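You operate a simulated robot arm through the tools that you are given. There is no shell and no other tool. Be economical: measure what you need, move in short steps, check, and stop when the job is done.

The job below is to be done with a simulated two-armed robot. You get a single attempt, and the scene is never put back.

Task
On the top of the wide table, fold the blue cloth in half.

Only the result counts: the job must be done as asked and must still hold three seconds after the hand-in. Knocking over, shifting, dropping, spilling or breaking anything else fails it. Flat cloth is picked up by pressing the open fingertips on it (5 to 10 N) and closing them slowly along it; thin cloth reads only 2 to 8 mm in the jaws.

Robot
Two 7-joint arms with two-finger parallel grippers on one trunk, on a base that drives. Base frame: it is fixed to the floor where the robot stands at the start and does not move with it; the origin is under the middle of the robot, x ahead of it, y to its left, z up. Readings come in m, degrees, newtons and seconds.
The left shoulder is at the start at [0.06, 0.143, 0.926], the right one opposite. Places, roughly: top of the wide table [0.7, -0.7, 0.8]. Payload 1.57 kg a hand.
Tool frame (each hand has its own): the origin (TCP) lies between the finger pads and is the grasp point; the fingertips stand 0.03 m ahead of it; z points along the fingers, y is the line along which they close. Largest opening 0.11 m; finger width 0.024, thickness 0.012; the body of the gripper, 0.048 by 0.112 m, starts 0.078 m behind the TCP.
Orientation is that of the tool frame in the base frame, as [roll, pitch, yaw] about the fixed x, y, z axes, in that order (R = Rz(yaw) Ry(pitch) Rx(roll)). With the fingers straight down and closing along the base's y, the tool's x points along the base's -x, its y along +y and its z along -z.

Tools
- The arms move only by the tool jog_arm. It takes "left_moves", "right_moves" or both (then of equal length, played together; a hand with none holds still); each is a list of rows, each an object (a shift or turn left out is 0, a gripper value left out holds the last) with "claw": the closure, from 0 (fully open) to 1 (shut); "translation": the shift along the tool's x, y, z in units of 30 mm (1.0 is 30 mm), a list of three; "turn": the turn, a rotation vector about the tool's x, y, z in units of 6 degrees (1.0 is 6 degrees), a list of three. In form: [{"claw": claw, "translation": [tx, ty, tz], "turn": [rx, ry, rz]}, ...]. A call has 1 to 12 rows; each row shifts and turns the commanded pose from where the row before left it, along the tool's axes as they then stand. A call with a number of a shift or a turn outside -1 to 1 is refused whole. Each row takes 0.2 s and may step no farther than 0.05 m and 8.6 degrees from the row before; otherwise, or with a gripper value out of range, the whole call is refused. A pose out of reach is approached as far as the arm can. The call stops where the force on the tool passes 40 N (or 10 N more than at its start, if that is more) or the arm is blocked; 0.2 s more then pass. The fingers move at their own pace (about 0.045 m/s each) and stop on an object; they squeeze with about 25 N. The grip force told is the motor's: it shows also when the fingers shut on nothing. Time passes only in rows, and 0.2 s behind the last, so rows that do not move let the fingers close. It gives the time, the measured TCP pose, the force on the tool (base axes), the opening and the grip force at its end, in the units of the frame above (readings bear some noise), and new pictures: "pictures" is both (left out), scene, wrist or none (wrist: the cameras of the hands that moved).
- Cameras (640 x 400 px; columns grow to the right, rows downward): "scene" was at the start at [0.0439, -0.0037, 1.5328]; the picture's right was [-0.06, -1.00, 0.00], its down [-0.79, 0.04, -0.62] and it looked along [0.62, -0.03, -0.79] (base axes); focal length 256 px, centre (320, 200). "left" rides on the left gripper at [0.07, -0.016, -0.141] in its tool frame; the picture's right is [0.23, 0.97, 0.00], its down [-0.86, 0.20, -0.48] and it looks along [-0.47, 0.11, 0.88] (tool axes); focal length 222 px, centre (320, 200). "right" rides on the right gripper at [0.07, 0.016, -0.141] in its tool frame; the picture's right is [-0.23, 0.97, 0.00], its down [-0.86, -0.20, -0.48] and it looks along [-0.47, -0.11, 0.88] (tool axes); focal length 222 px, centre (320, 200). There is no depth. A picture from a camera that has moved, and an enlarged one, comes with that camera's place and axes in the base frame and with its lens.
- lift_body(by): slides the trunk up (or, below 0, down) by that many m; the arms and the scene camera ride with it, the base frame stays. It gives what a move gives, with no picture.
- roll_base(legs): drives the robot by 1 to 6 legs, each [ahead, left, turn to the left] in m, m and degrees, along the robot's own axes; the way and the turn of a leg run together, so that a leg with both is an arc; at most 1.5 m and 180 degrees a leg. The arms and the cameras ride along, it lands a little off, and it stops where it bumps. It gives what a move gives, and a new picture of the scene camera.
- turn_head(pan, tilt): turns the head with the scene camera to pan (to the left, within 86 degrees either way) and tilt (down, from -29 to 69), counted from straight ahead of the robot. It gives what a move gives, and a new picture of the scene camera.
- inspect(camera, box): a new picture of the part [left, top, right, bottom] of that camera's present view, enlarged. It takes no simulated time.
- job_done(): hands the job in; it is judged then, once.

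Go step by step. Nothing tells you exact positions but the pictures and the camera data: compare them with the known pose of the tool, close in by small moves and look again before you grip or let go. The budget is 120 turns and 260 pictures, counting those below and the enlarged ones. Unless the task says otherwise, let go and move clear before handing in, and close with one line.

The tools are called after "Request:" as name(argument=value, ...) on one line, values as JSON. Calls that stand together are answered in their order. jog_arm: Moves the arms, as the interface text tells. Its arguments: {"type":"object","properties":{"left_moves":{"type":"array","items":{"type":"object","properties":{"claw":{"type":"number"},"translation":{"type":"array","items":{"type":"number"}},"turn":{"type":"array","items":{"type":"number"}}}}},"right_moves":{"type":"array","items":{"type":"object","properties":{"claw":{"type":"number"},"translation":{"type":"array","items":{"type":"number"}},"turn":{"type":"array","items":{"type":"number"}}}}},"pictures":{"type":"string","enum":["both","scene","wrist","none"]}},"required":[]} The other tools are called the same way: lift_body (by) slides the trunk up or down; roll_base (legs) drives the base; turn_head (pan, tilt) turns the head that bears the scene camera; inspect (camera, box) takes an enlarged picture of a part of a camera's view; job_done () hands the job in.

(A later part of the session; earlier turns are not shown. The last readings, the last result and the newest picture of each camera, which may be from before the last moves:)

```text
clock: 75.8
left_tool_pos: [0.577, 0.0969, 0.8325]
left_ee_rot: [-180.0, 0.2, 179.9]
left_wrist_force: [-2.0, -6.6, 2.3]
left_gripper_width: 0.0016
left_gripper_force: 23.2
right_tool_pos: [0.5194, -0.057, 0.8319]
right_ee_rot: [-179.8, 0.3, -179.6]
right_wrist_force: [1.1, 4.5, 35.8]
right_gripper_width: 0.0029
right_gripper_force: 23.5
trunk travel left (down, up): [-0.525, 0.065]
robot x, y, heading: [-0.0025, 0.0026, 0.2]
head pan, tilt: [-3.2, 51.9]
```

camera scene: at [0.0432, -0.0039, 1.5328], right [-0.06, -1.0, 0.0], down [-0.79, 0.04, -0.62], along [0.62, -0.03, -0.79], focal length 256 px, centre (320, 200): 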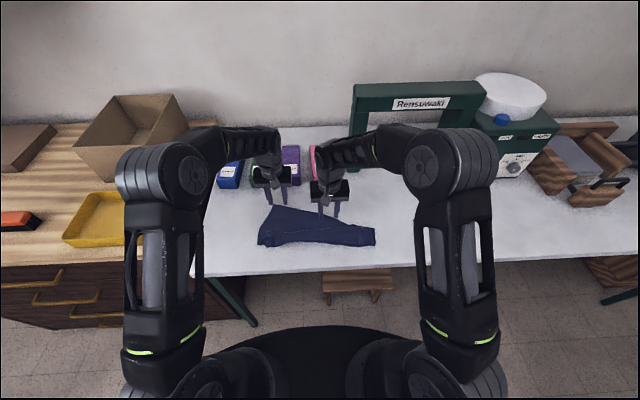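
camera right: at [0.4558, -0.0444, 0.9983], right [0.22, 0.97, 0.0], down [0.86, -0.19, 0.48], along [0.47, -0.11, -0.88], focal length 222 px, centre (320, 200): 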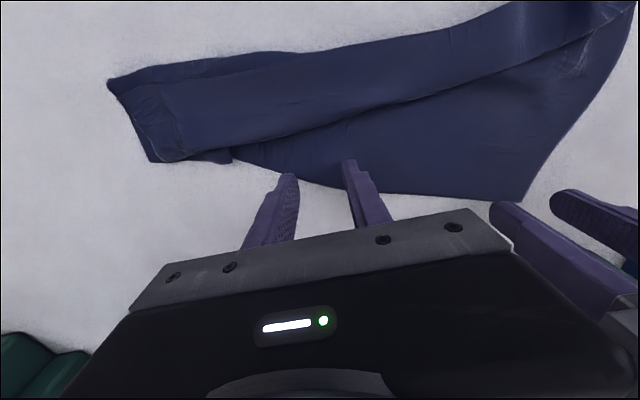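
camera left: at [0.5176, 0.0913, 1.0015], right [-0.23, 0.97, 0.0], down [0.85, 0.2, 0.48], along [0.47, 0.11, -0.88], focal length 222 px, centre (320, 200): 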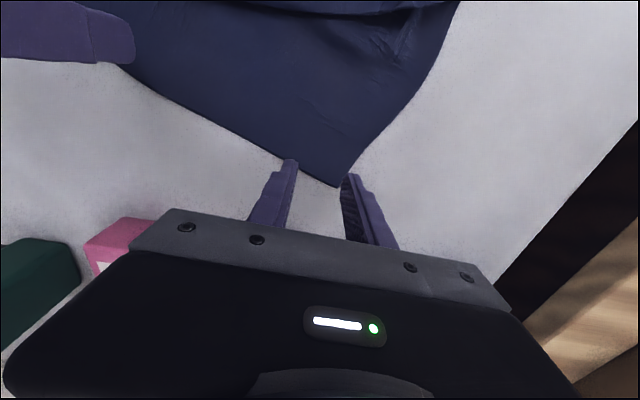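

Both hold a single layer (1.6 and 2.9 mm). Now I'll lift about 22 cm so the cloth hangs and unfolds.

Request:
jog_arm(left_moves=[{"translation": [0, 0, -0.4]}, {"translation": [0.15, 0, -0.7]}, {"translation": [0.2, 0, -0.8]}, {"translation": [0.2, 0, -0.8]}, {"translation": [0.2, 0, -0.8]}, {"translation": [0.2, 0, -0.8]}, {"translation": [0.2, 0, -0.8]}, {"translation": [0.2, 0, -0.8]}, {"translation": [0.2, 0, -0.8]}, {"translation": [0, 0, -0.8]}, {}], right_moves=[{"translation": [0, 0, -0.4]}, {"translation": [0, 0, -0.7]}, {"translation": [0, 0, -0.8]}, {"translation": [0, 0, -0.8]}, {"translation": [0, 0, -0.8]}, {"translation": [0, 0, -0.8]}, {"translation": [0, 0, -0.8]}, {"translation": [0, 0, -0.8]}, {"translation": [0, 0, -0.8]}, {"translation": [0, 0, -0.8]}, {}])

Request:
inspect(camera="scene", box=[220, 140, 410, 260])

```text
clock: 78.2
left_tool_pos: [0.5297, 0.0977, 1.0547]
left_ee_rot: [-180.0, 0.0, 179.9]
left_wrist_force: [-0.4, -1.3, -0.1]
left_gripper_width: 0.0017
left_gripper_force: 23.8
right_tool_pos: [0.5215, -0.0555, 1.0553]
right_ee_rot: [-179.7, 0.0, -179.7]
right_wrist_force: [-0.3, 1.6, -0.4]
right_gripper_width: 0.0028
right_gripper_force: 23.9
trunk travel left (down, up): [-0.525, 0.065]
robot x, y, heading: [0.0041, -0.0008, 0.2]
head pan, tilt: [-3.2, 51.9]
camera scene: at [0.0441, -0.0037, 1.5327], right [-0.06, -1.0, 0.0], down [-0.79, 0.04, -0.62], along [0.62, -0.03, -0.79], focal length 256 px, centre (320, 200)
camera right: at [0.4511, -0.0403, 1.1974], right [0.22, 0.97, 0.0], down [0.86, -0.19, 0.48], along [0.47, -0.11, -0.88], focal length 222 px, centre (320, 200)
camera left: at [0.4608, 0.0815, 1.1955], right [-0.23, 0.97, 0.0], down [0.85, 0.2, 0.48], along [0.47, 0.11, -0.88], focal length 222 px, centre (320, 200)
```

scene: 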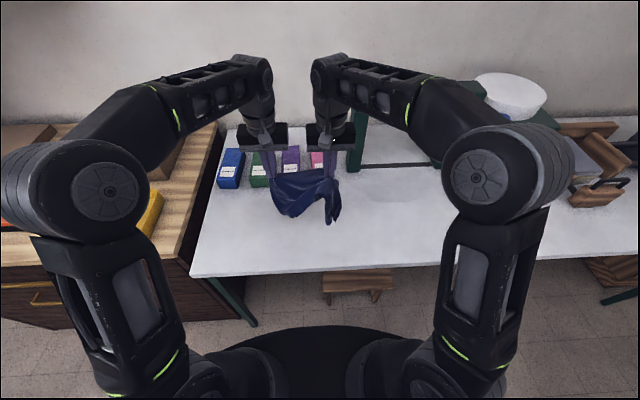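
right: 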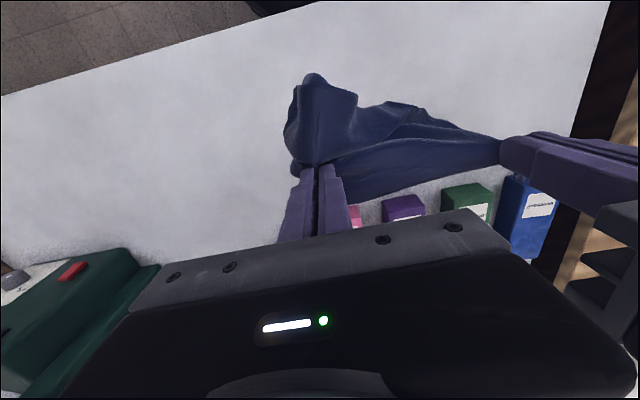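
left: 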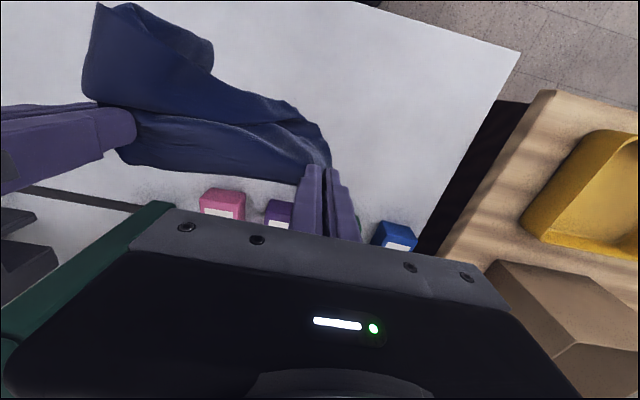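

```text
3.33 times, centred on (315, 200) of scene
camera zoom: at [0.0441, -0.0037, 1.5327], right [-0.06, -1.0, 0.0], down [-0.79, 0.04, -0.62], along [0.62, -0.03, -0.79], focal length 852 px, centre (337, 200)
```

zoom: 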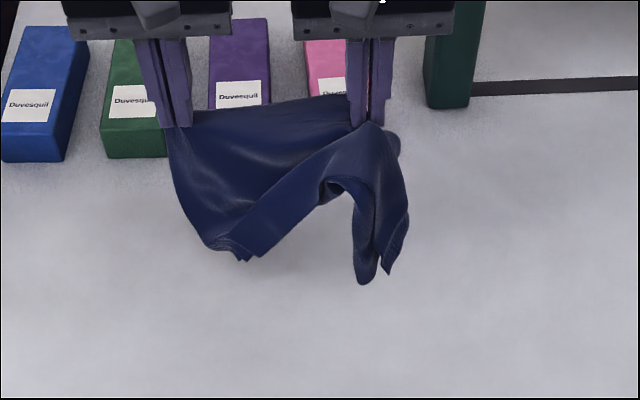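

The cloth hangs but some folds remain. I'll shake it up and down a few times to help them fall out.

Request:
jog_arm(left_moves=[{"translation": [0, 0, -1]}, {"translation": [0, 0, -1]}, {"translation": [0, 0, 1]}, {"translation": [0, 0, -1]}, {"translation": [0, 0, 1]}, {"translation": [0, 0, -1]}, {"translation": [0, 0, 1]}, {"translation": [0, 0, -1]}, {"translation": [0, 0, 1]}, {"translation": [0, 0, -1]}, {}, {}], right_moves=[{"translation": [0, 0, -1]}, {"translation": [0, 0, -1]}, {"translation": [0, 0, 1]}, {"translation": [0, 0, -1]}, {"translation": [0, 0, 1]}, {"translation": [0, 0, -1]}, {"translation": [0, 0, 1]}, {"translation": [0, 0, -1]}, {"translation": [0, 0, 1]}, {"translation": [0, 0, -1]}, {}, {}], pictures="wrist")

Request:
inspect(camera="scene", box=[220, 120, 410, 260])

```text
clock: 80.8
left_tool_pos: [0.5291, 0.0937, 1.085]
left_ee_rot: [-179.9, 0.1, -180.0]
left_wrist_force: [0.9, -0.2, -0.8]
left_gripper_width: 0.0015
left_gripper_force: 23.6
left hand out of reach, approached as far as the arm can: row 2
right_tool_pos: [0.5192, -0.0571, 1.0887]
right_ee_rot: [-179.8, 0.1, -179.8]
right_wrist_force: [1.1, -0.1, -0.1]
right_gripper_width: 0.0025
right_gripper_force: 24.2
right hand out of reach, approached as far as the arm can: row 2
trunk travel left (down, up): [-0.525, 0.065]
robot x, y, heading: [-0.0005, 0.0009, -0.1]
head pan, tilt: [-3.2, 51.9]
camera right: at [0.4487, -0.042, 1.2302], right [0.22, 0.97, 0.0], down [0.86, -0.19, 0.48], along [0.47, -0.11, -0.88], focal length 222 px, centre (320, 200)
camera left: at [0.4587, 0.0771, 1.2258], right [-0.23, 0.97, 0.0], down [0.85, 0.2, 0.48], along [0.47, 0.11, -0.88], focal length 222 px, centre (320, 200)
```

right: 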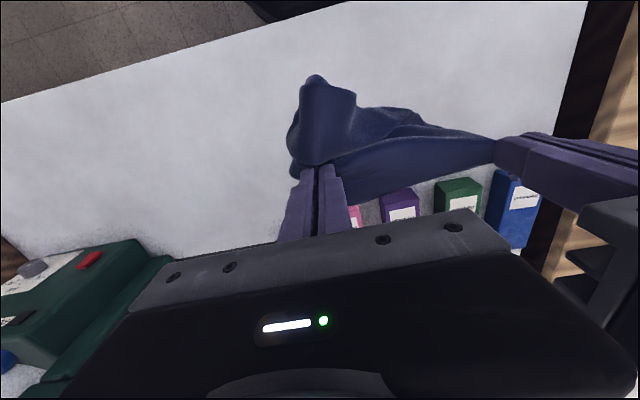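
left: 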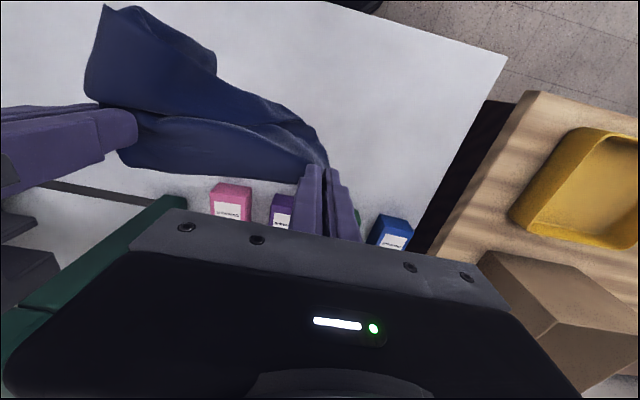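

```text
2.86 times, centred on (315, 190) of scene
camera zoom: at [0.0431, -0.0036, 1.5328], right [-0.06, -1.0, 0.0], down [-0.79, 0.04, -0.62], along [0.62, -0.03, -0.79], focal length 731 px, centre (334, 229)
```

zoom: 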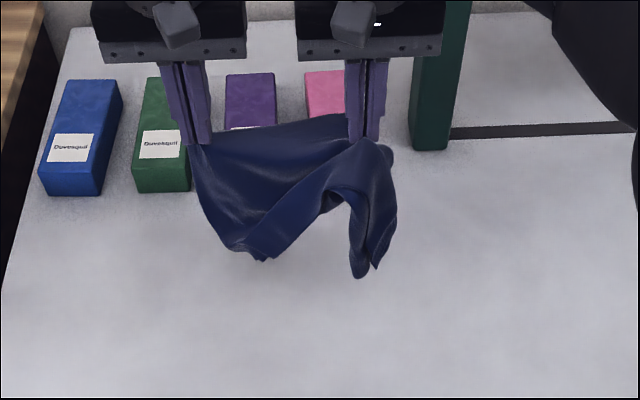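

The right grip holds part of the folded pack too. I'll come nearer and higher, raise the trunk, then release the right so the cloth hangs from its far-left corner only.

Request:
lift_body(by=0.06)

Request:
jog_arm(left_moves=[{"translation": [0.6, 0, -0.3]}, {"translation": [0.6, 0, -0.4]}, {"translation": [0.6, 0, -0.5]}, {"translation": [0.6, 0, -0.5]}, {"translation": [0, 0, -0.5]}, {"translation": [0, 0, -0.5]}, {}, {}], right_moves=[{"translation": [0.6, 0, -0.3]}, {"translation": [0.6, 0, -0.4]}, {"translation": [0.6, 0, -0.5]}, {"translation": [0.6, 0, -0.5]}, {"translation": [0, 0, -0.3]}, {"claw": 0.5, "translation": [0, 0, 0]}, {"translation": [0.2, -0.8, -0.3]}, {"translation": [0, -1, 0]}])

Request:
inspect(camera="scene", box=[200, 120, 420, 280])

```text
clock: 81.8
left_tool_pos: [0.5307, 0.0946, 1.1451]
left_ee_rot: [-180.0, 0.0, -180.0]
left_wrist_force: [0.1, -0.6, -0.5]
left_gripper_width: 0.0016
left_gripper_force: 23.6
right_tool_pos: [0.5196, -0.0565, 1.1483]
right_ee_rot: [-179.8, 0.0, -179.7]
right_wrist_force: [-0.2, 0.2, -0.9]
right_gripper_width: 0.0022
right_gripper_force: 24.1
trunk travel left (down, up): [-0.585, 0.005]
robot x, y, heading: [-0.0016, -0.0026, -0.1]
head pan, tilt: [-3.2, 51.9]
```

```text
clock: 83.6
left_tool_pos: [0.4754, 0.1025, 1.1804]
left_ee_rot: [-179.9, 1.1, 179.9]
left_wrist_force: [-0.3, 0.0, -0.5]
left_gripper_width: 0.0018
left_gripper_force: 23.5
left hand out of reach, approached as far as the arm can: row 3, 4, 5, 6
right_tool_pos: [0.4921, -0.0848, 1.1628]
right_ee_rot: [-179.8, 0.0, -179.7]
right_wrist_force: [0.6, 1.1, -0.2]
right_gripper_width: 0.0548
right_gripper_force: 0.0
right hand out of reach, approached as far as the arm can: row 2, 3, 4, 5, 7
trunk travel left (down, up): [-0.585, 0.005]
robot x, y, heading: [-0.0005, -0.0022, -0.0]
head pan, tilt: [-3.2, 51.9]
camera scene: at [0.0439, -0.0054, 1.5928], right [-0.06, -1.0, 0.0], down [-0.79, 0.05, -0.62], along [0.62, -0.03, -0.79], focal length 256 px, centre (320, 200)
camera right: at [0.4221, -0.0712, 1.3044], right [0.22, 0.97, 0.0], down [0.86, -0.19, 0.48], along [0.47, -0.11, -0.88], focal length 222 px, centre (320, 200)
camera left: at [0.4031, 0.0854, 1.3195], right [-0.23, 0.97, -0.01], down [0.85, 0.2, 0.49], along [0.48, 0.11, -0.87], focal length 222 px, centre (320, 200)
```

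scene: 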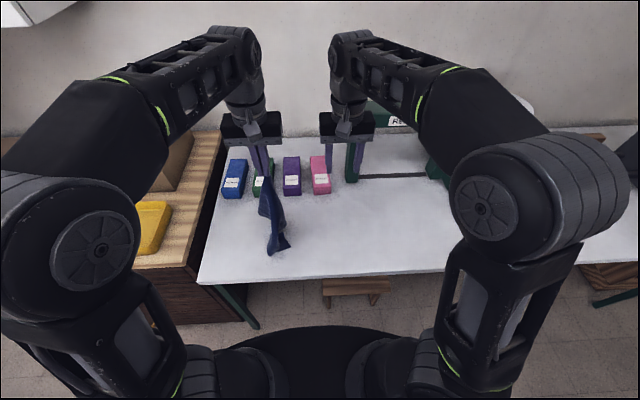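
right: 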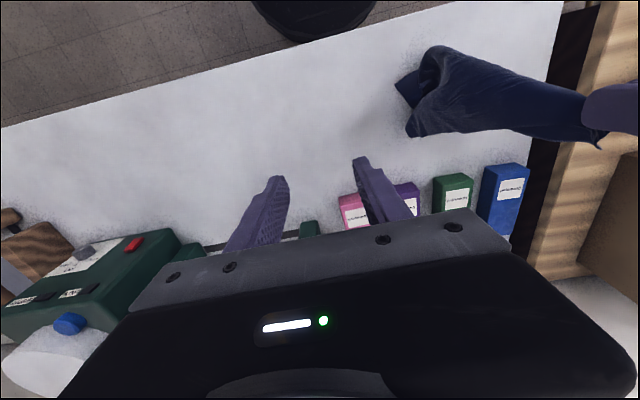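
left: 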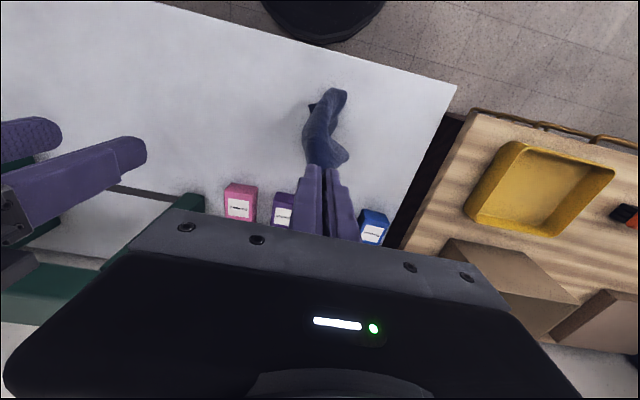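

```text
2.50 times, centred on (310, 200) of scene
camera zoom: at [0.0439, -0.0054, 1.5928], right [-0.06, -1.0, 0.0], down [-0.79, 0.05, -0.62], along [0.62, -0.03, -0.79], focal length 639 px, centre (345, 200)
```

zoom: 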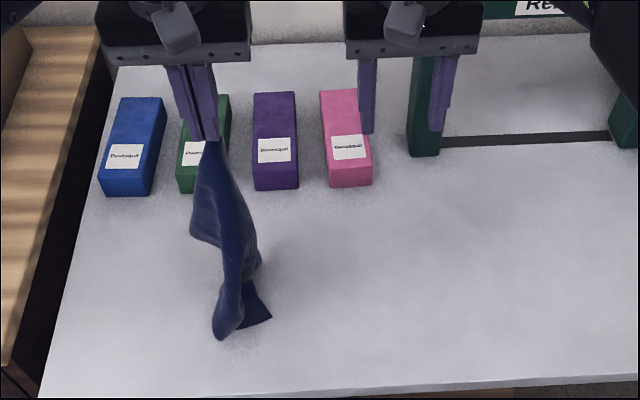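

The cloth hangs from one corner. I'll carry it to the right and then lay it down while sweeping back left so it spreads out.

Request:
jog_arm(left_moves=[{"translation": [0, 0, 0]}, {"translation": [0, -0.9, 0]}, {"translation": [0, -0.9, 0]}, {"translation": [0, -0.9, 0]}, {"translation": [0, -0.9, 0]}, {"translation": [0, -0.9, 0]}, {"translation": [0, -0.9, 0]}, {"translation": [0, -0.9, 0]}, {"translation": [0, -0.9, 0]}, {}], right_moves=[{"translation": [0, -1, 0]}, {"translation": [0, -1, 0]}, {"translation": [0, -1, 0]}, {"translation": [0, -1, 0]}, {"translation": [0, -1, 0]}, {"translation": [0, -1, 0]}, {"translation": [0, -1, 0]}, {"translation": [0, -1, 0]}, {"translation": [0, -1, 0]}, {}])

Request:
inspect(camera="scene", box=[220, 120, 440, 280])

```text
clock: 85.8
left_tool_pos: [0.4761, 0.1045, 1.1787]
left_ee_rot: [-179.8, 1.0, 179.9]
left_wrist_force: [-0.3, 0.5, 0.5]
left_gripper_width: 0.0016
left_gripper_force: 23.4
left hand out of reach, approached as far as the arm can: row 2, 3, 4, 5, 6, 7, 8, 9
right_tool_pos: [0.4948, -0.3179, 1.1672]
right_ee_rot: [-179.6, 0.5, -179.7]
right_wrist_force: [-0.1, -0.1, 0.2]
right_gripper_width: 0.0553
right_gripper_force: 0.0
right hand out of reach, approached as far as the arm can: row 8, 9
trunk travel left (down, up): [-0.585, 0.005]
robot x, y, heading: [0.0061, -0.0011, -0.0]
head pan, tilt: [-3.2, 51.9]
camera scene: at [0.0439, -0.0038, 1.5928], right [-0.06, -1.0, 0.0], down [-0.79, 0.04, -0.62], along [0.62, -0.03, -0.79], focal length 256 px, centre (320, 200)
camera right: at [0.4242, -0.3032, 1.308], right [0.22, 0.97, 0.0], down [0.85, -0.19, 0.49], along [0.47, -0.11, -0.87], focal length 222 px, centre (320, 200)
camera left: at [0.4032, 0.0869, 1.3194], right [-0.23, 0.97, -0.01], down [0.85, 0.2, 0.49], along [0.48, 0.11, -0.87], focal length 222 px, centre (320, 200)
```

scene: 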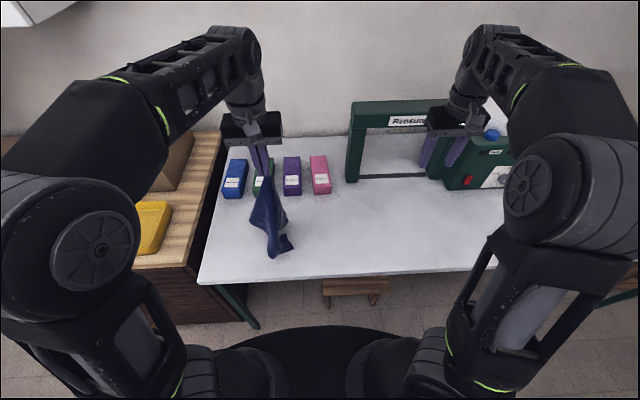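
right: 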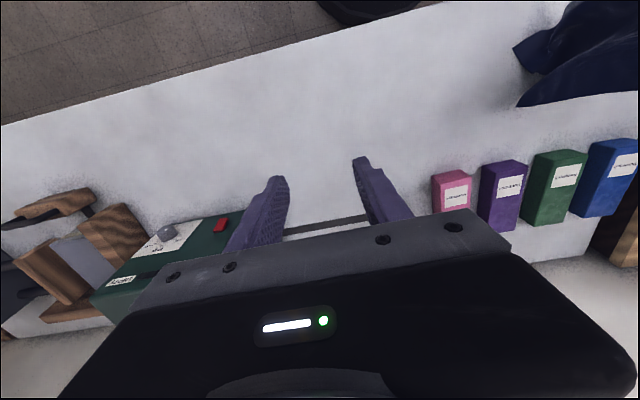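
left: 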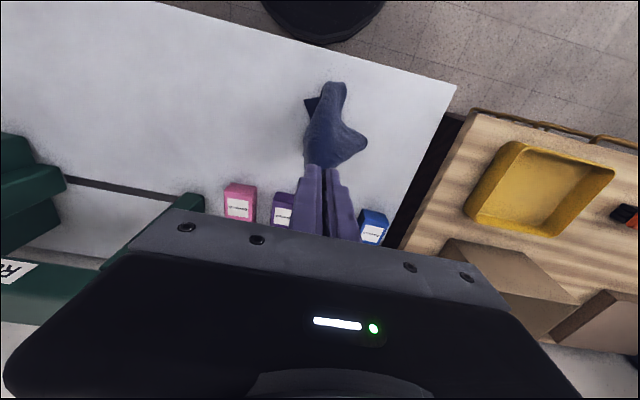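

```text
2.50 times, centred on (330, 200) of scene
camera zoom: at [0.0439, -0.0038, 1.5928], right [-0.06, -1.0, 0.0], down [-0.79, 0.04, -0.62], along [0.62, -0.03, -0.79], focal length 639 px, centre (295, 200)
```

zoom: 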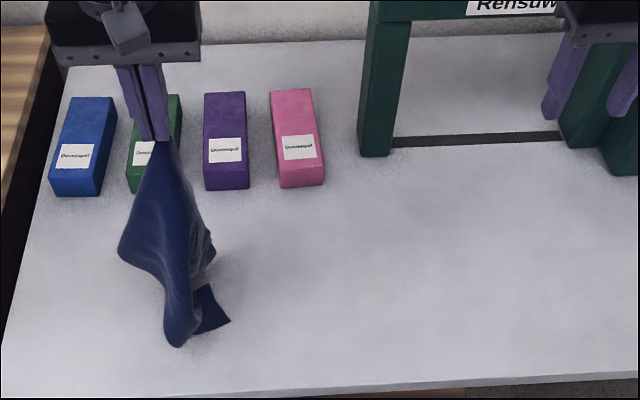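

The left hand is at its reach limit this high, so I'll come down about 8 cm while moving right.

Request:
jog_arm(left_moves=[{"translation": [0, 0, 1]}, {"translation": [0, 0, 1]}, {"translation": [0, -0.6, 0.8]}, {"translation": [0, -1, 0]}, {"translation": [0, -1, 0]}, {"translation": [0, -1, 0]}, {"translation": [0, -1, 0]}, {"translation": [0, -1, 0]}, {"translation": [0, -1, 0]}, {"translation": [0, -1, 0]}, {}], pictures="scene")

```text
clock: 88.2
left_tool_pos: [0.4731, -0.1232, 1.0963]
left_ee_rot: [-179.9, 0.2, -179.9]
left_wrist_force: [-0.2, 0.2, 0.5]
left_gripper_width: 0.0018
left_gripper_force: 23.1
right_tool_pos: [0.4965, -0.3178, 1.1663]
right_ee_rot: [-179.6, 0.4, -179.8]
right_wrist_force: [0.2, -0.6, 0.3]
right_gripper_width: 0.0549
right_gripper_force: 0.0
trunk travel left (down, up): [-0.585, 0.005]
robot x, y, heading: [0.0005, 0.0002, 0.2]
head pan, tilt: [-3.2, 51.9]
camera scene: at [0.0438, -0.0033, 1.5928], right [-0.06, -1.0, 0.0], down [-0.79, 0.04, -0.62], along [0.62, -0.04, -0.79], focal length 256 px, centre (320, 200)
```

scene: 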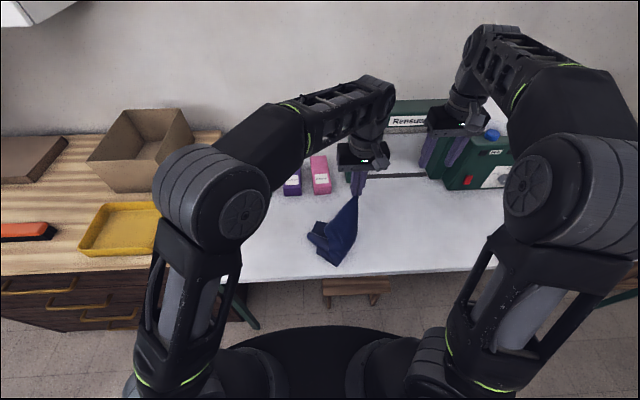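

The cloth is at the right side. Now I'll sweep back left while lowering, to lay it spread out.

Request:
jog_arm(left_moves=[{"translation": [-0.2, 0.5, 0.8]}, {"translation": [-0.2, 0.7, 0.8]}, {"translation": [-0.2, 0.8, 0.8]}, {"translation": [-0.2, 0.9, 0.8]}, {"translation": [-0.2, 1, 0.7]}, {"translation": [-0.2, 1, 0.7]}, {"translation": [-0.2, 1, 0.7]}, {"translation": [-0.2, 1, 0.7]}, {"translation": [-0.2, 1, 0.6]}, {"translation": [0, 1, 0.5]}, {"translation": [0, 1, 0.5]}, {}], pictures="both")

Request:
inspect(camera="scene", box=[220, 140, 440, 300])

```text
clock: 90.8
left_tool_pos: [0.5289, 0.1746, 0.8696]
left_ee_rot: [-179.9, 0.2, 179.9]
left_wrist_force: [-0.5, 0.1, 0.4]
left_gripper_width: 0.0018
left_gripper_force: 23.8
right_tool_pos: [0.4953, -0.3186, 1.1676]
right_ee_rot: [-179.6, 0.3, -179.7]
right_wrist_force: [-0.5, -0.2, 0.5]
right_gripper_width: 0.055
right_gripper_force: 0.1
trunk travel left (down, up): [-0.585, 0.005]
robot x, y, heading: [0.0027, 0.0031, 0.2]
head pan, tilt: [-3.2, 51.9]
camera scene: at [0.0438, -0.0043, 1.5928], right [-0.06, -1.0, 0.0], down [-0.79, 0.04, -0.62], along [0.62, -0.03, -0.79], focal length 256 px, centre (320, 200)
camera left: at [0.4595, 0.1585, 1.0104], right [-0.23, 0.97, 0.0], down [0.85, 0.2, 0.48], along [0.47, 0.11, -0.88], focal length 222 px, centre (320, 200)
```

scene: 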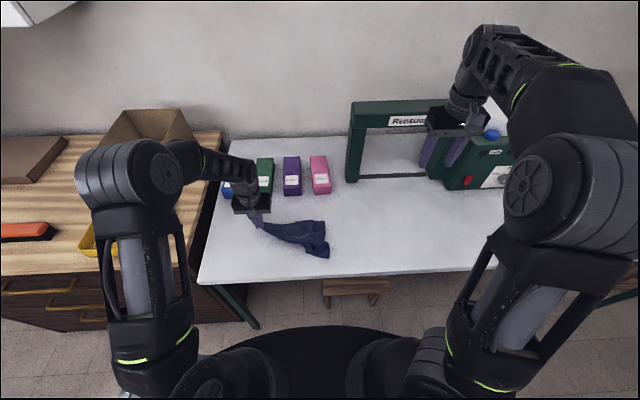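
left: 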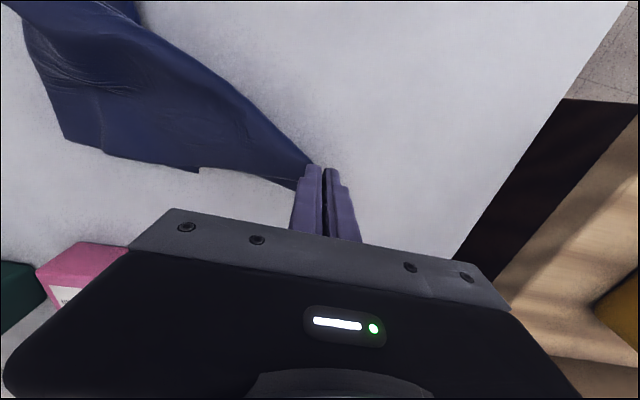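

```text
2.50 times, centred on (330, 220) of scene
camera zoom: at [0.0438, -0.0043, 1.5928], right [-0.06, -1.0, 0.0], down [-0.79, 0.04, -0.62], along [0.62, -0.03, -0.79], focal length 639 px, centre (295, 150)
```

zoom: 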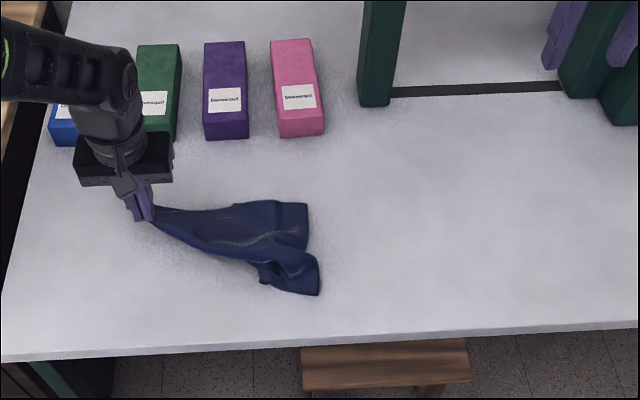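

The cloth still has folds at its right end. I'll bring the right hand's camera over it to see the layers.

Request:
jog_arm(right_moves=[{"translation": [0, 0.3, 1]}, {"translation": [0, 0.5, 1]}, {"translation": [0.3, 0.9, 0.8]}, {"translation": [0.3, 0.9, 0.8]}, {"translation": [0.3, 0.9, 0.8]}, {"translation": [0.3, 0.9, 0.8]}, {}], pictures="wrist")

Request:
inspect(camera="right", box=[280, 60, 640, 285])

Request:
inspect(camera="scene", box=[260, 200, 350, 260])

```text
clock: 92.4
left_tool_pos: [0.5306, 0.1743, 0.8708]
left_ee_rot: [-179.9, 0.1, 179.8]
left_wrist_force: [-0.1, 0.5, 0.9]
left_gripper_width: 0.002
left_gripper_force: 23.6
right_tool_pos: [0.4592, -0.1862, 1.0083]
right_ee_rot: [-179.8, 0.1, -179.7]
right_wrist_force: [0.0, 0.5, -0.3]
right_gripper_width: 0.0548
right_gripper_force: 0.0
trunk travel left (down, up): [-0.585, 0.005]
robot x, y, heading: [-0.0006, -0.0037, -0.0]
head pan, tilt: [-3.2, 51.9]
camera right: at [0.3889, -0.1703, 1.15], right [0.22, 0.97, 0.0], down [0.86, -0.19, 0.48], along [0.47, -0.11, -0.88], focal length 222 px, centre (320, 200)
```

right: 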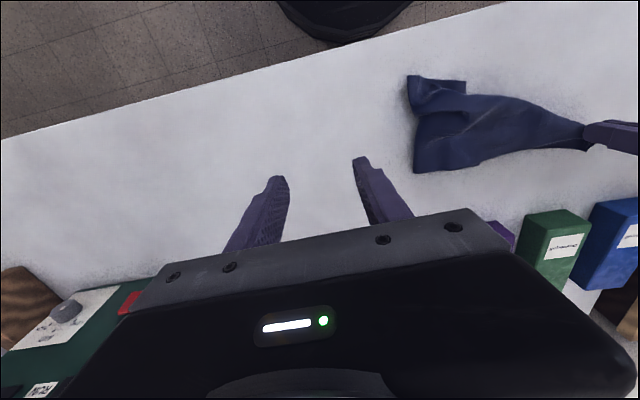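

```text
1.78 times, centred on (460, 172) of right
camera zoom: at [0.3889, -0.1703, 1.15], right [0.22, 0.97, 0.0], down [0.86, -0.19, 0.48], along [0.47, -0.11, -0.88], focal length 395 px, centre (71, 249)
```

zoom: 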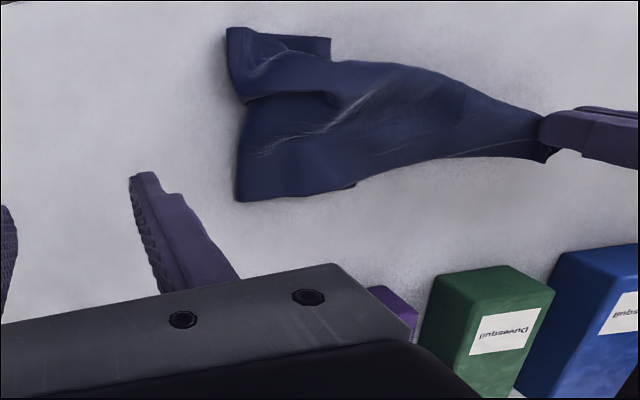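

```text
6.67 times, centred on (305, 230) of scene
camera zoom: at [0.0438, -0.0041, 1.5928], right [-0.06, -1.0, 0.0], down [-0.79, 0.04, -0.62], along [0.62, -0.03, -0.79], focal length 1705 px, centre (420, 0)
```

zoom: 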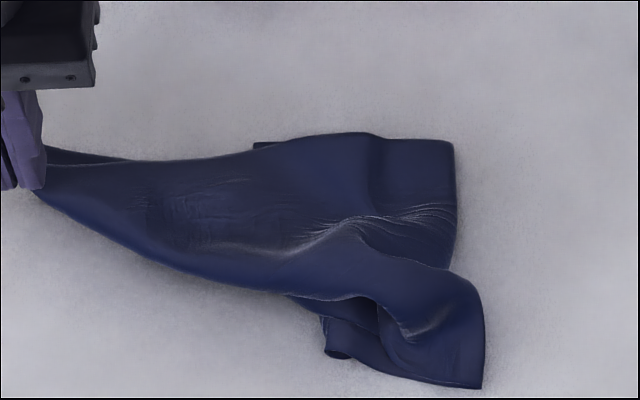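

The held end lies over the other end, which points left underneath. I'll carry the held corner over to the right to open it out, moving the right hand away first.

Request:
jog_arm(left_moves=[{"translation": [0, 0, -1]}, {"translation": [0, 0, -1]}, {"translation": [0, -0.4, -0.9]}, {"translation": [0, -0.7, -0.8]}, {"translation": [0, -0.9, -0.6]}, {"translation": [0, -1, -0.4]}, {"translation": [0, -1, 0]}, {"translation": [0, -1, 0.3]}, {"translation": [0, -1, 0.5]}], right_moves=[{"translation": [0, -1, -0.6]}, {"translation": [0, -1, -0.6]}, {"translation": [0, -1, -0.5]}, {"translation": [0, -1, 0]}, {"translation": [0, -1, 0]}, {"translation": [0, -1, 0]}, {"translation": [0, -1, 0]}, {"translation": [0, -1, 0]}, {"translation": [0, -0.5, 0]}], pictures="scene")

Request:
inspect(camera="scene", box=[240, 150, 420, 270])

```text
clock: 94.4
left_tool_pos: [0.5256, -0.008, 0.9848]
left_ee_rot: [-179.9, 0.2, 179.9]
left_wrist_force: [-0.7, -0.3, 0.5]
left_gripper_width: 0.0019
left_gripper_force: 23.5
right_tool_pos: [0.4598, -0.4448, 1.0602]
right_ee_rot: [-179.8, 0.2, -179.7]
right_wrist_force: [-0.1, -0.9, 0.1]
right_gripper_width: 0.0548
right_gripper_force: 0.0
trunk travel left (down, up): [-0.585, 0.005]
robot x, y, heading: [-0.003, 0.0009, -0.1]
head pan, tilt: [-3.2, 51.9]
camera scene: at [0.0441, -0.0048, 1.5928], right [-0.06, -1.0, 0.0], down [-0.79, 0.04, -0.62], along [0.62, -0.03, -0.79], focal length 256 px, centre (320, 200)
```

scene: 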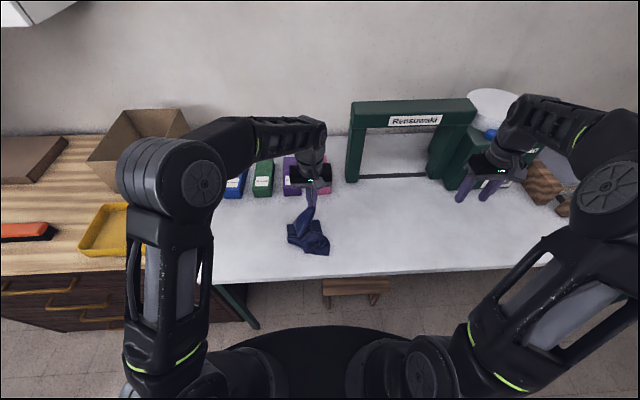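

```text
3.33 times, centred on (330, 210) of scene
camera zoom: at [0.0441, -0.0048, 1.5928], right [-0.06, -1.0, 0.0], down [-0.79, 0.04, -0.62], along [0.62, -0.03, -0.79], focal length 852 px, centre (287, 167)
```

zoom: 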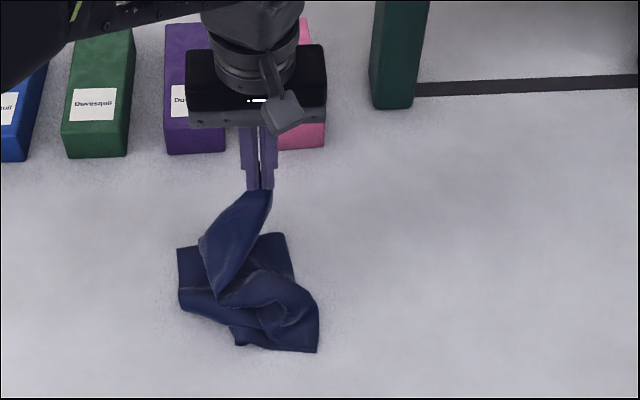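

It is opening. I'll continue right, lowering gradually.

Request:
jog_arm(left_moves=[{"translation": [0, -1, 0]}, {"translation": [0, -1, 0.1]}, {"translation": [0, -1, 0.3]}, {"translation": [0, -1, 0.5]}, {"translation": [0, -1, 0.6]}, {"translation": [0, -1, 0.7]}, {"translation": [0, -1, 0.7]}, {"translation": [0, -1, 0.5]}, {"translation": [0, -0.7, 0.3]}, {}], pictures="scene")

Request:
inspect(camera="scene", box=[260, 170, 440, 290])

```text
clock: 96.6
left_tool_pos: [0.522, -0.2562, 0.8757]
left_ee_rot: [-179.9, 0.1, 180.0]
left_wrist_force: [-0.9, -0.3, 0.5]
left_gripper_width: 0.002
left_gripper_force: 23.3
left hand out of reach, approached as far as the arm can: row 9
right_tool_pos: [0.4612, -0.4426, 1.0601]
right_ee_rot: [-179.8, 0.1, -179.7]
right_wrist_force: [0.3, -0.2, 0.5]
right_gripper_width: 0.0553
right_gripper_force: 0.1
trunk travel left (down, up): [-0.585, 0.005]
robot x, y, heading: [-0.0012, -0.0017, -0.2]
head pan, tilt: [-3.2, 51.9]
camera scene: at [0.0442, -0.0037, 1.5927], right [-0.06, -1.0, 0.0], down [-0.79, 0.04, -0.62], along [0.62, -0.03, -0.79], focal length 256 px, centre (320, 200)
```

scene: 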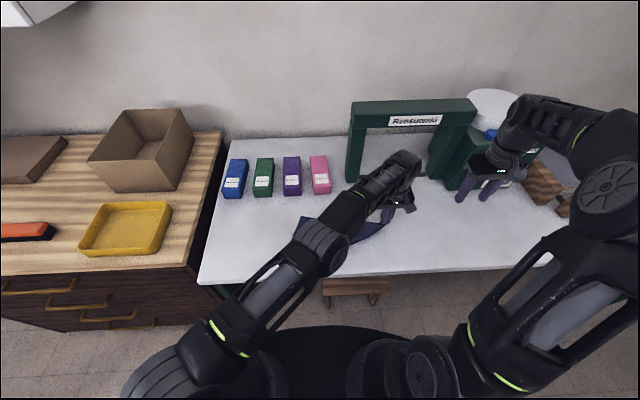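

```text
3.33 times, centred on (350, 230) of scene
camera zoom: at [0.0442, -0.0037, 1.5927], right [-0.06, -1.0, 0.0], down [-0.79, 0.04, -0.62], along [0.62, -0.03, -0.79], focal length 852 px, centre (220, 100)
```

zoom: 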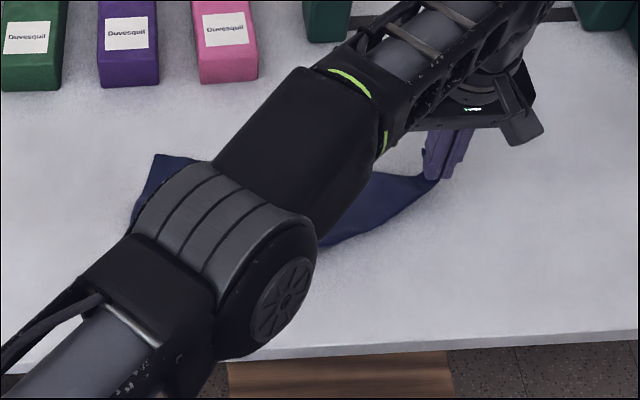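

The cloth is stretched out to the right now. I'll lower, release there, and bring the left hand back to look.

Request:
jog_arm(left_moves=[{"translation": [0, 0, 0.5]}, {"translation": [0, 0, 0.5]}, {"claw": 0.8}, {"claw": 0.6}, {}, {"translation": [0, 0, -0.7]}, {"translation": [0, 0, -1]}, {"translation": [0, 0.5, -1]}, {"translation": [0, 1, -0.5]}, {"translation": [0.3, 1, 0]}, {"translation": [0.3, 1, 0]}, {"translation": [0.3, 1, 0]}], pictures="none")

Request:
jog_arm(left_moves=[{"translation": [0.3, 1, 0]}, {"translation": [0.3, 1, 0]}, {"translation": [0.3, 1, 0]}, {"translation": [0.3, 1, 0]}, {"translation": [0, 1, 0]}, {"translation": [0, 1, 0]}, {"translation": [0, 1, 0]}, {"translation": [0, 1, 0]}, {"translation": [0, 1, 0]}, {"translation": [0, 1, 0]}], pictures="scene")

Request:
inspect(camera="scene", box=[270, 190, 420, 280])

```text
clock: 99.2
left_tool_pos: [0.4947, -0.1228, 0.9424]
left_ee_rot: [-179.8, 0.1, 179.9]
left_wrist_force: [0.1, -0.5, 0.0]
left_gripper_width: 0.0442
left_gripper_force: 0.1
right_tool_pos: [0.4605, -0.4439, 1.0608]
right_ee_rot: [-179.7, 0.2, -179.7]
right_wrist_force: [0.6, 0.6, 0.6]
right_gripper_width: 0.0552
right_gripper_force: 0.1
trunk travel left (down, up): [-0.585, 0.005]
robot x, y, heading: [0.0006, -0.0029, -0.2]
head pan, tilt: [-3.2, 51.9]
```

```text
clock: 101.4
left_tool_pos: [0.4613, 0.179, 0.9442]
left_ee_rot: [-179.9, 0.1, 179.8]
left_wrist_force: [0.5, 0.6, -0.5]
left_gripper_width: 0.044
left_gripper_force: 0.0
right_tool_pos: [0.4605, -0.4422, 1.0616]
right_ee_rot: [-179.7, 0.1, -179.7]
right_wrist_force: [0.3, 0.3, 0.5]
right_gripper_width: 0.0551
right_gripper_force: 0.1
trunk travel left (down, up): [-0.585, 0.005]
robot x, y, heading: [0.0006, 0.001, -0.1]
head pan, tilt: [-3.2, 51.9]
camera scene: at [0.0438, -0.0032, 1.5928], right [-0.06, -1.0, 0.0], down [-0.79, 0.04, -0.62], along [0.62, -0.04, -0.79], focal length 256 px, centre (320, 200)
```

scene: 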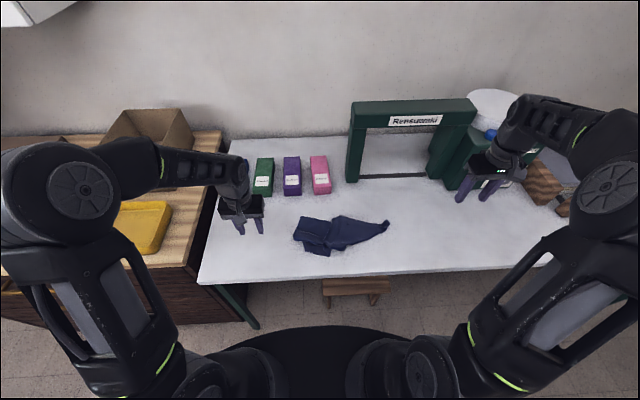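

```text
4.27 times, centred on (345, 235) of scene
camera zoom: at [0.0438, -0.0032, 1.5928], right [-0.06, -1.0, 0.0], down [-0.79, 0.04, -0.62], along [0.62, -0.04, -0.79], focal length 1091 px, centre (213, 51)
```

zoom: 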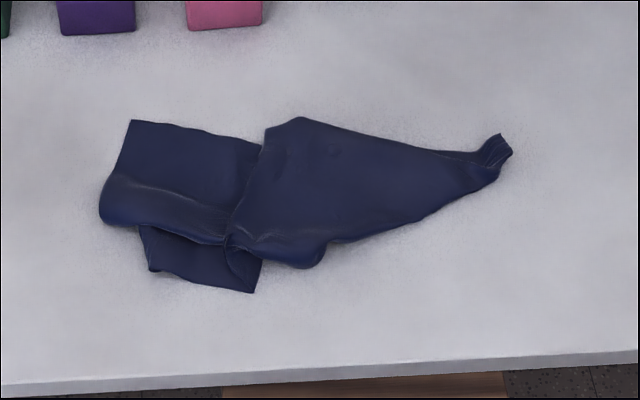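

The far edge now runs fairly straight from (0.593, 0.037) to (0.553, −0.285), with loose folds on the near side. I'll lower the trunk back and bring the hands over both ends of this far edge.

Request:
lift_body(by=-0.06)

Request:
jog_arm(left_moves=[{"claw": 0.66, "translation": [-0.65, -0.98, 0.05]}, {"translation": [-0.65, -0.98, 0.1]}, {"translation": [-0.65, -0.98, 0.1]}, {"translation": [-0.65, -0.98, 0.1]}, {"translation": [-0.65, -0.98, 0.1]}, {"translation": [-0.65, -0.98, 0.1]}, {}], right_moves=[{"claw": 0.6, "translation": [-0.43, 1, 0.75]}, {"translation": [-0.43, 1, 0.75]}, {"translation": [-0.43, 1, 0.75]}, {"translation": [-0.43, 1, 0.75]}, {"translation": [-0.43, 1, 0.75]}, {"translation": [-0.43, 0.9, 0.6]}, {}], pictures="wrist")

Request:
inspect(camera="left", box=[160, 40, 440, 215])

Request:
inspect(camera="right", box=[200, 40, 480, 215])

```text
clock: 102.4
left_tool_pos: [0.4612, 0.1785, 0.8851]
left_ee_rot: [-180.0, 0.2, 180.0]
left_wrist_force: [0.0, 0.2, 0.1]
left_gripper_width: 0.044
left_gripper_force: 0.1
right_tool_pos: [0.4605, -0.4429, 1.0008]
right_ee_rot: [-179.9, 0.1, -179.8]
right_wrist_force: [-0.3, -0.8, -0.3]
right_gripper_width: 0.0552
right_gripper_force: 0.0
trunk travel left (down, up): [-0.525, 0.065]
robot x, y, heading: [0.0004, 0.0001, -0.1]
head pan, tilt: [-3.2, 51.9]
```

```text
clock: 104.0
left_tool_pos: [0.5795, 0.0009, 0.8679]
left_ee_rot: [-180.0, 0.1, 180.0]
left_wrist_force: [0.5, -0.6, -0.2]
left_gripper_width: 0.0375
left_gripper_force: 0.0
right_tool_pos: [0.5366, -0.2657, 0.871]
right_ee_rot: [-179.9, 0.1, -179.7]
right_wrist_force: [0.0, 0.3, -0.2]
right_gripper_width: 0.0444
right_gripper_force: 0.1
trunk travel left (down, up): [-0.525, 0.065]
robot x, y, heading: [0.0028, -0.0009, 0.2]
head pan, tilt: [-3.2, 51.9]
camera right: at [0.4663, -0.2507, 1.0115], right [0.22, 0.97, 0.0], down [0.86, -0.19, 0.48], along [0.47, -0.11, -0.88], focal length 222 px, centre (320, 200)
camera left: at [0.5092, -0.0157, 1.008], right [-0.23, 0.97, 0.0], down [0.85, 0.2, 0.48], along [0.47, 0.11, -0.88], focal length 222 px, centre (320, 200)
```

right: 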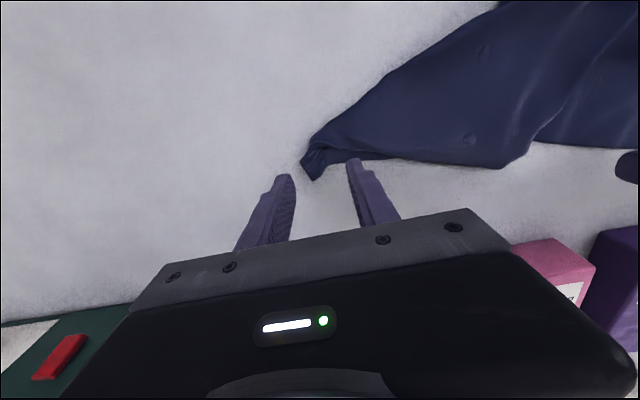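
left: 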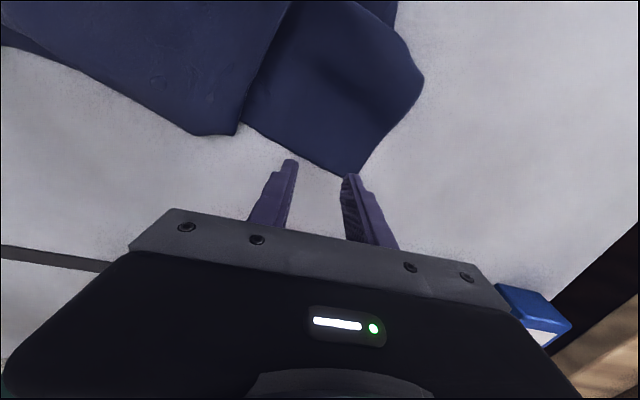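

```text
2.29 times, centred on (300, 128) of left
camera zoom: at [0.5092, -0.0157, 1.008], right [-0.23, 0.97, 0.0], down [0.85, 0.2, 0.48], along [0.47, 0.11, -0.88], focal length 508 px, centre (366, 366)
```

zoom: 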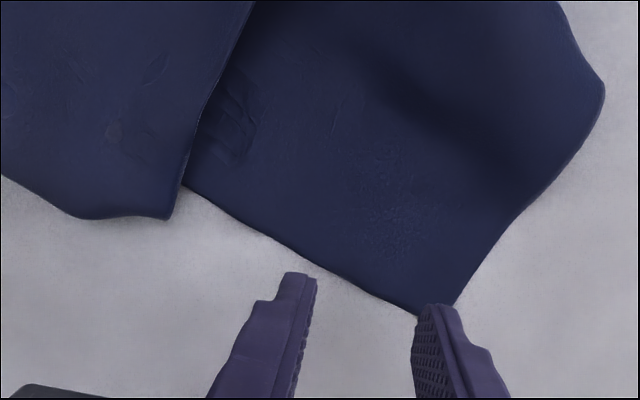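

```text
2.29 times, centred on (340, 128) of right
camera zoom: at [0.4663, -0.2507, 1.0115], right [0.22, 0.97, 0.0], down [0.86, -0.19, 0.48], along [0.47, -0.11, -0.88], focal length 508 px, centre (274, 366)
```

zoom: 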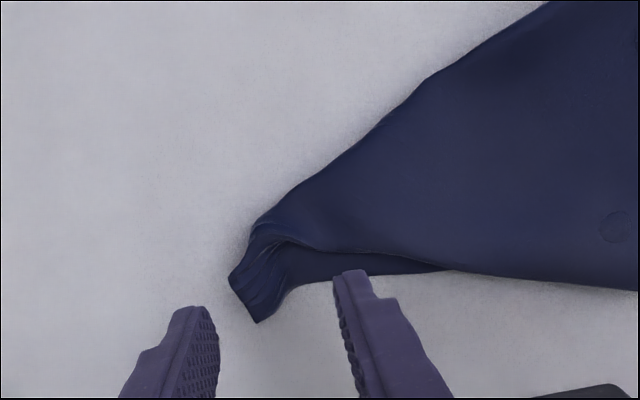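

I can see both ends: the left corner at (0.588, 0.031) as a clean single layer, and the right bunched tip around (0.54, −0.272). I'll align and touch down.

Request:
jog_arm(left_moves=[{"translation": [0.42, 0, 0.4]}, {"translation": [0, 0, 0.4]}, {"translation": [0, 0, 0.25]}, {"translation": [0, 0, 0.1]}, {"translation": [0, 0, 0.06]}, {}], right_moves=[{"translation": [0, -0.22, 0.4]}, {"translation": [0, 0, 0.4]}, {"translation": [0, 0, 0.3]}, {"translation": [0, 0, 0.15]}, {"translation": [0, 0, 0.06]}, {}], pictures="none")

```text
clock: 105.4
left_tool_pos: [0.565, 0.0021, 0.8335]
left_ee_rot: [-179.9, 0.1, -180.0]
left_wrist_force: [-0.6, 0.4, 0.2]
left_gripper_width: 0.0375
left_gripper_force: 0.1
right_tool_pos: [0.5377, -0.2718, 0.832]
right_ee_rot: [-179.6, 0.3, -179.7]
right_wrist_force: [-2.2, 0.8, 21.8]
right_gripper_width: 0.044
right_gripper_force: 0.3
trunk travel left (down, up): [-0.525, 0.065]
robot x, y, heading: [0.0014, -0.0038, -0.2]
head pan, tilt: [-3.2, 51.9]
```

Request:
jog_arm(left_moves=[{"translation": [0, 0, 0.09]}, {}], right_moves=[{"translation": [0, 0, -0.06]}, {}], pictures="none")

```text
clock: 106.0
left_tool_pos: [0.565, -0.0005, 0.8309]
left_ee_rot: [-179.8, 0.4, -180.0]
left_wrist_force: [-2.2, 2.1, 20.1]
left_gripper_width: 0.0377
left_gripper_force: 0.6
right_tool_pos: [0.5354, -0.2726, 0.8331]
right_ee_rot: [-179.8, 0.1, -179.7]
right_wrist_force: [0.7, 0.8, 5.5]
right_gripper_width: 0.0441
right_gripper_force: 0.0
trunk travel left (down, up): [-0.525, 0.065]
robot x, y, heading: [0.0017, 0.0001, 0.1]
head pan, tilt: [-3.2, 51.9]
```

I'll ease the left and close both.

Request:
jog_arm(left_moves=[{"translation": [0, 0, -0.04]}, {"claw": 0.7}, {"claw": 0.74}, {"claw": 0.78}, {"claw": 0.82}, {"claw": 0.86}, {"claw": 0.9}, {"claw": 0.95}, {"claw": 1.0}, {}, {}, {}], right_moves=[{}, {"claw": 0.65}, {"claw": 0.7}, {"claw": 0.75}, {"claw": 0.8}, {"claw": 0.85}, {"claw": 0.9}, {"claw": 0.95}, {"claw": 1.0}, {}, {}, {}], pictures="none")

```text
clock: 108.6
left_tool_pos: [0.565, 0.002, 0.8311]
left_ee_rot: [-179.9, 0.2, 180.0]
left_wrist_force: [1.2, 1.3, 31.7]
left_gripper_width: 0.007
left_gripper_force: 24.6
right_tool_pos: [0.5359, -0.2723, 0.8341]
right_ee_rot: [-179.8, 0.3, -179.7]
right_wrist_force: [-0.7, 0.2, 0.3]
right_gripper_width: 0.0022
right_gripper_force: 24.5
trunk travel left (down, up): [-0.525, 0.065]
robot x, y, heading: [-0.0007, -0.0009, -0.0]
head pan, tilt: [-3.2, 51.9]
```

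Both hold (7 mm left, 2 mm right). I'll lift while spreading the hands apart, aligning x.

Request:
jog_arm(left_moves=[{"translation": [0, 0, -0.4]}, {"translation": [0.1, 0.1, -0.7]}, {"translation": [0.1, 0.1, -0.8]}, {"translation": [0.1, 0.1, -0.8]}, {"translation": [0.1, 0.1, -0.8]}, {"translation": [0.1, 0.1, -0.8]}, {"translation": [0.1, 0.1, -0.8]}, {"translation": [0.1, 0, -0.8]}, {"translation": [0.1, 0, -0.8]}, {"translation": [0.1, 0, -0.8]}, {}], right_moves=[{"translation": [0, 0, -0.4]}, {"translation": [0, -0.1, -0.7]}, {"translation": [0, -0.1, -0.8]}, {"translation": [0, -0.1, -0.8]}, {"translation": [0, -0.1, -0.8]}, {"translation": [0, -0.1, -0.8]}, {"translation": [0, -0.1, -0.8]}, {"translation": [0, 0, -0.8]}, {"translation": [0, 0, -0.8]}, {"translation": [0, 0, -0.8]}, {}])

Request:
inspect(camera="scene", box=[250, 120, 450, 260])

```text
clock: 111.0
left_tool_pos: [0.5404, 0.0219, 1.056]
left_ee_rot: [-179.9, 0.1, 179.9]
left_wrist_force: [-0.2, -8.2, 0.4]
left_gripper_width: 0.0021
left_gripper_force: 23.8
right_tool_pos: [0.5382, -0.2899, 1.0562]
right_ee_rot: [-179.9, 0.2, -179.7]
right_wrist_force: [0.9, 7.7, 0.5]
right_gripper_width: 0.0031
right_gripper_force: 24.0
trunk travel left (down, up): [-0.525, 0.065]
robot x, y, heading: [-0.0005, 0.0019, 0.1]
head pan, tilt: [-3.2, 51.9]
camera scene: at [0.0442, -0.0039, 1.5327], right [-0.06, -1.0, 0.0], down [-0.79, 0.04, -0.62], along [0.62, -0.03, -0.79], focal length 256 px, centre (320, 200)
camera right: at [0.4671, -0.2749, 1.1978], right [0.22, 0.97, 0.0], down [0.86, -0.19, 0.48], along [0.47, -0.11, -0.88], focal length 222 px, centre (320, 200)
camera left: at [0.4695, 0.0058, 1.1969], right [-0.23, 0.97, 0.0], down [0.85, 0.2, 0.48], along [0.47, 0.11, -0.88], focal length 222 px, centre (320, 200)
```

scene: 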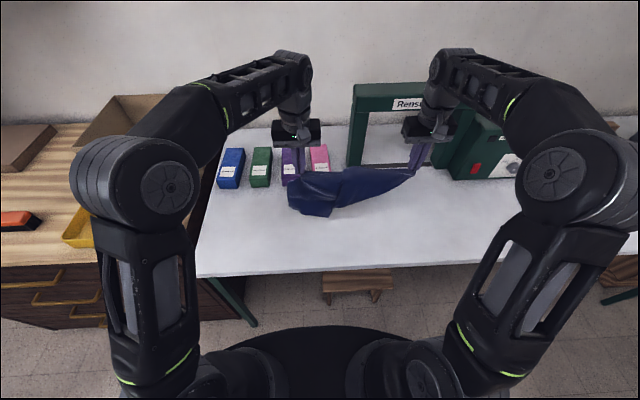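
right: 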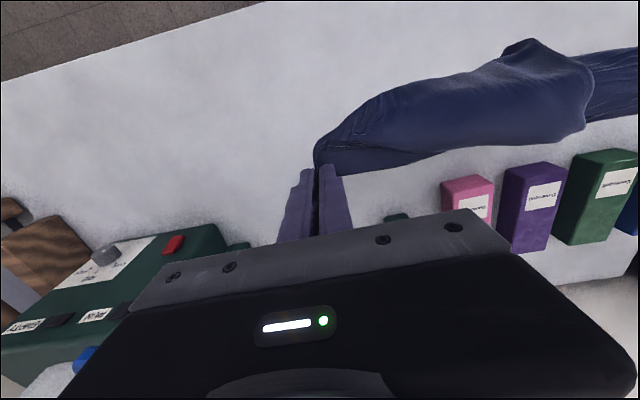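
left: 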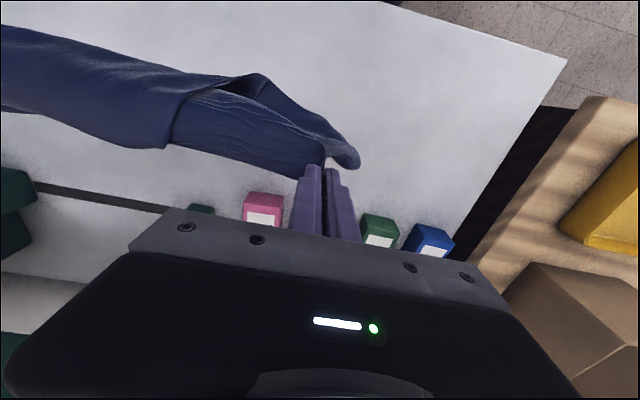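

```text
2.86 times, centred on (350, 190) of scene
camera zoom: at [0.0442, -0.0039, 1.5327], right [-0.06, -1.0, 0.0], down [-0.79, 0.04, -0.62], along [0.62, -0.03, -0.79], focal length 731 px, centre (234, 229)
```

zoom: 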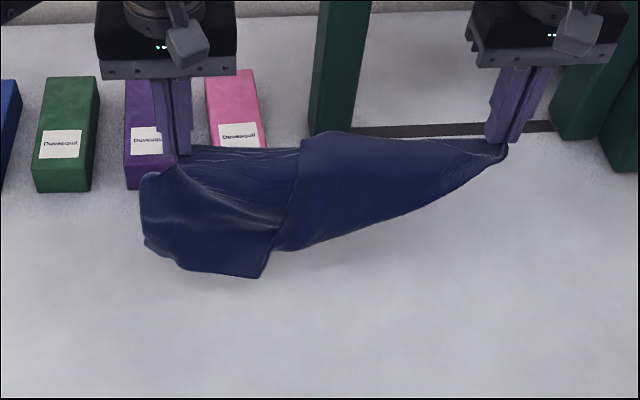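

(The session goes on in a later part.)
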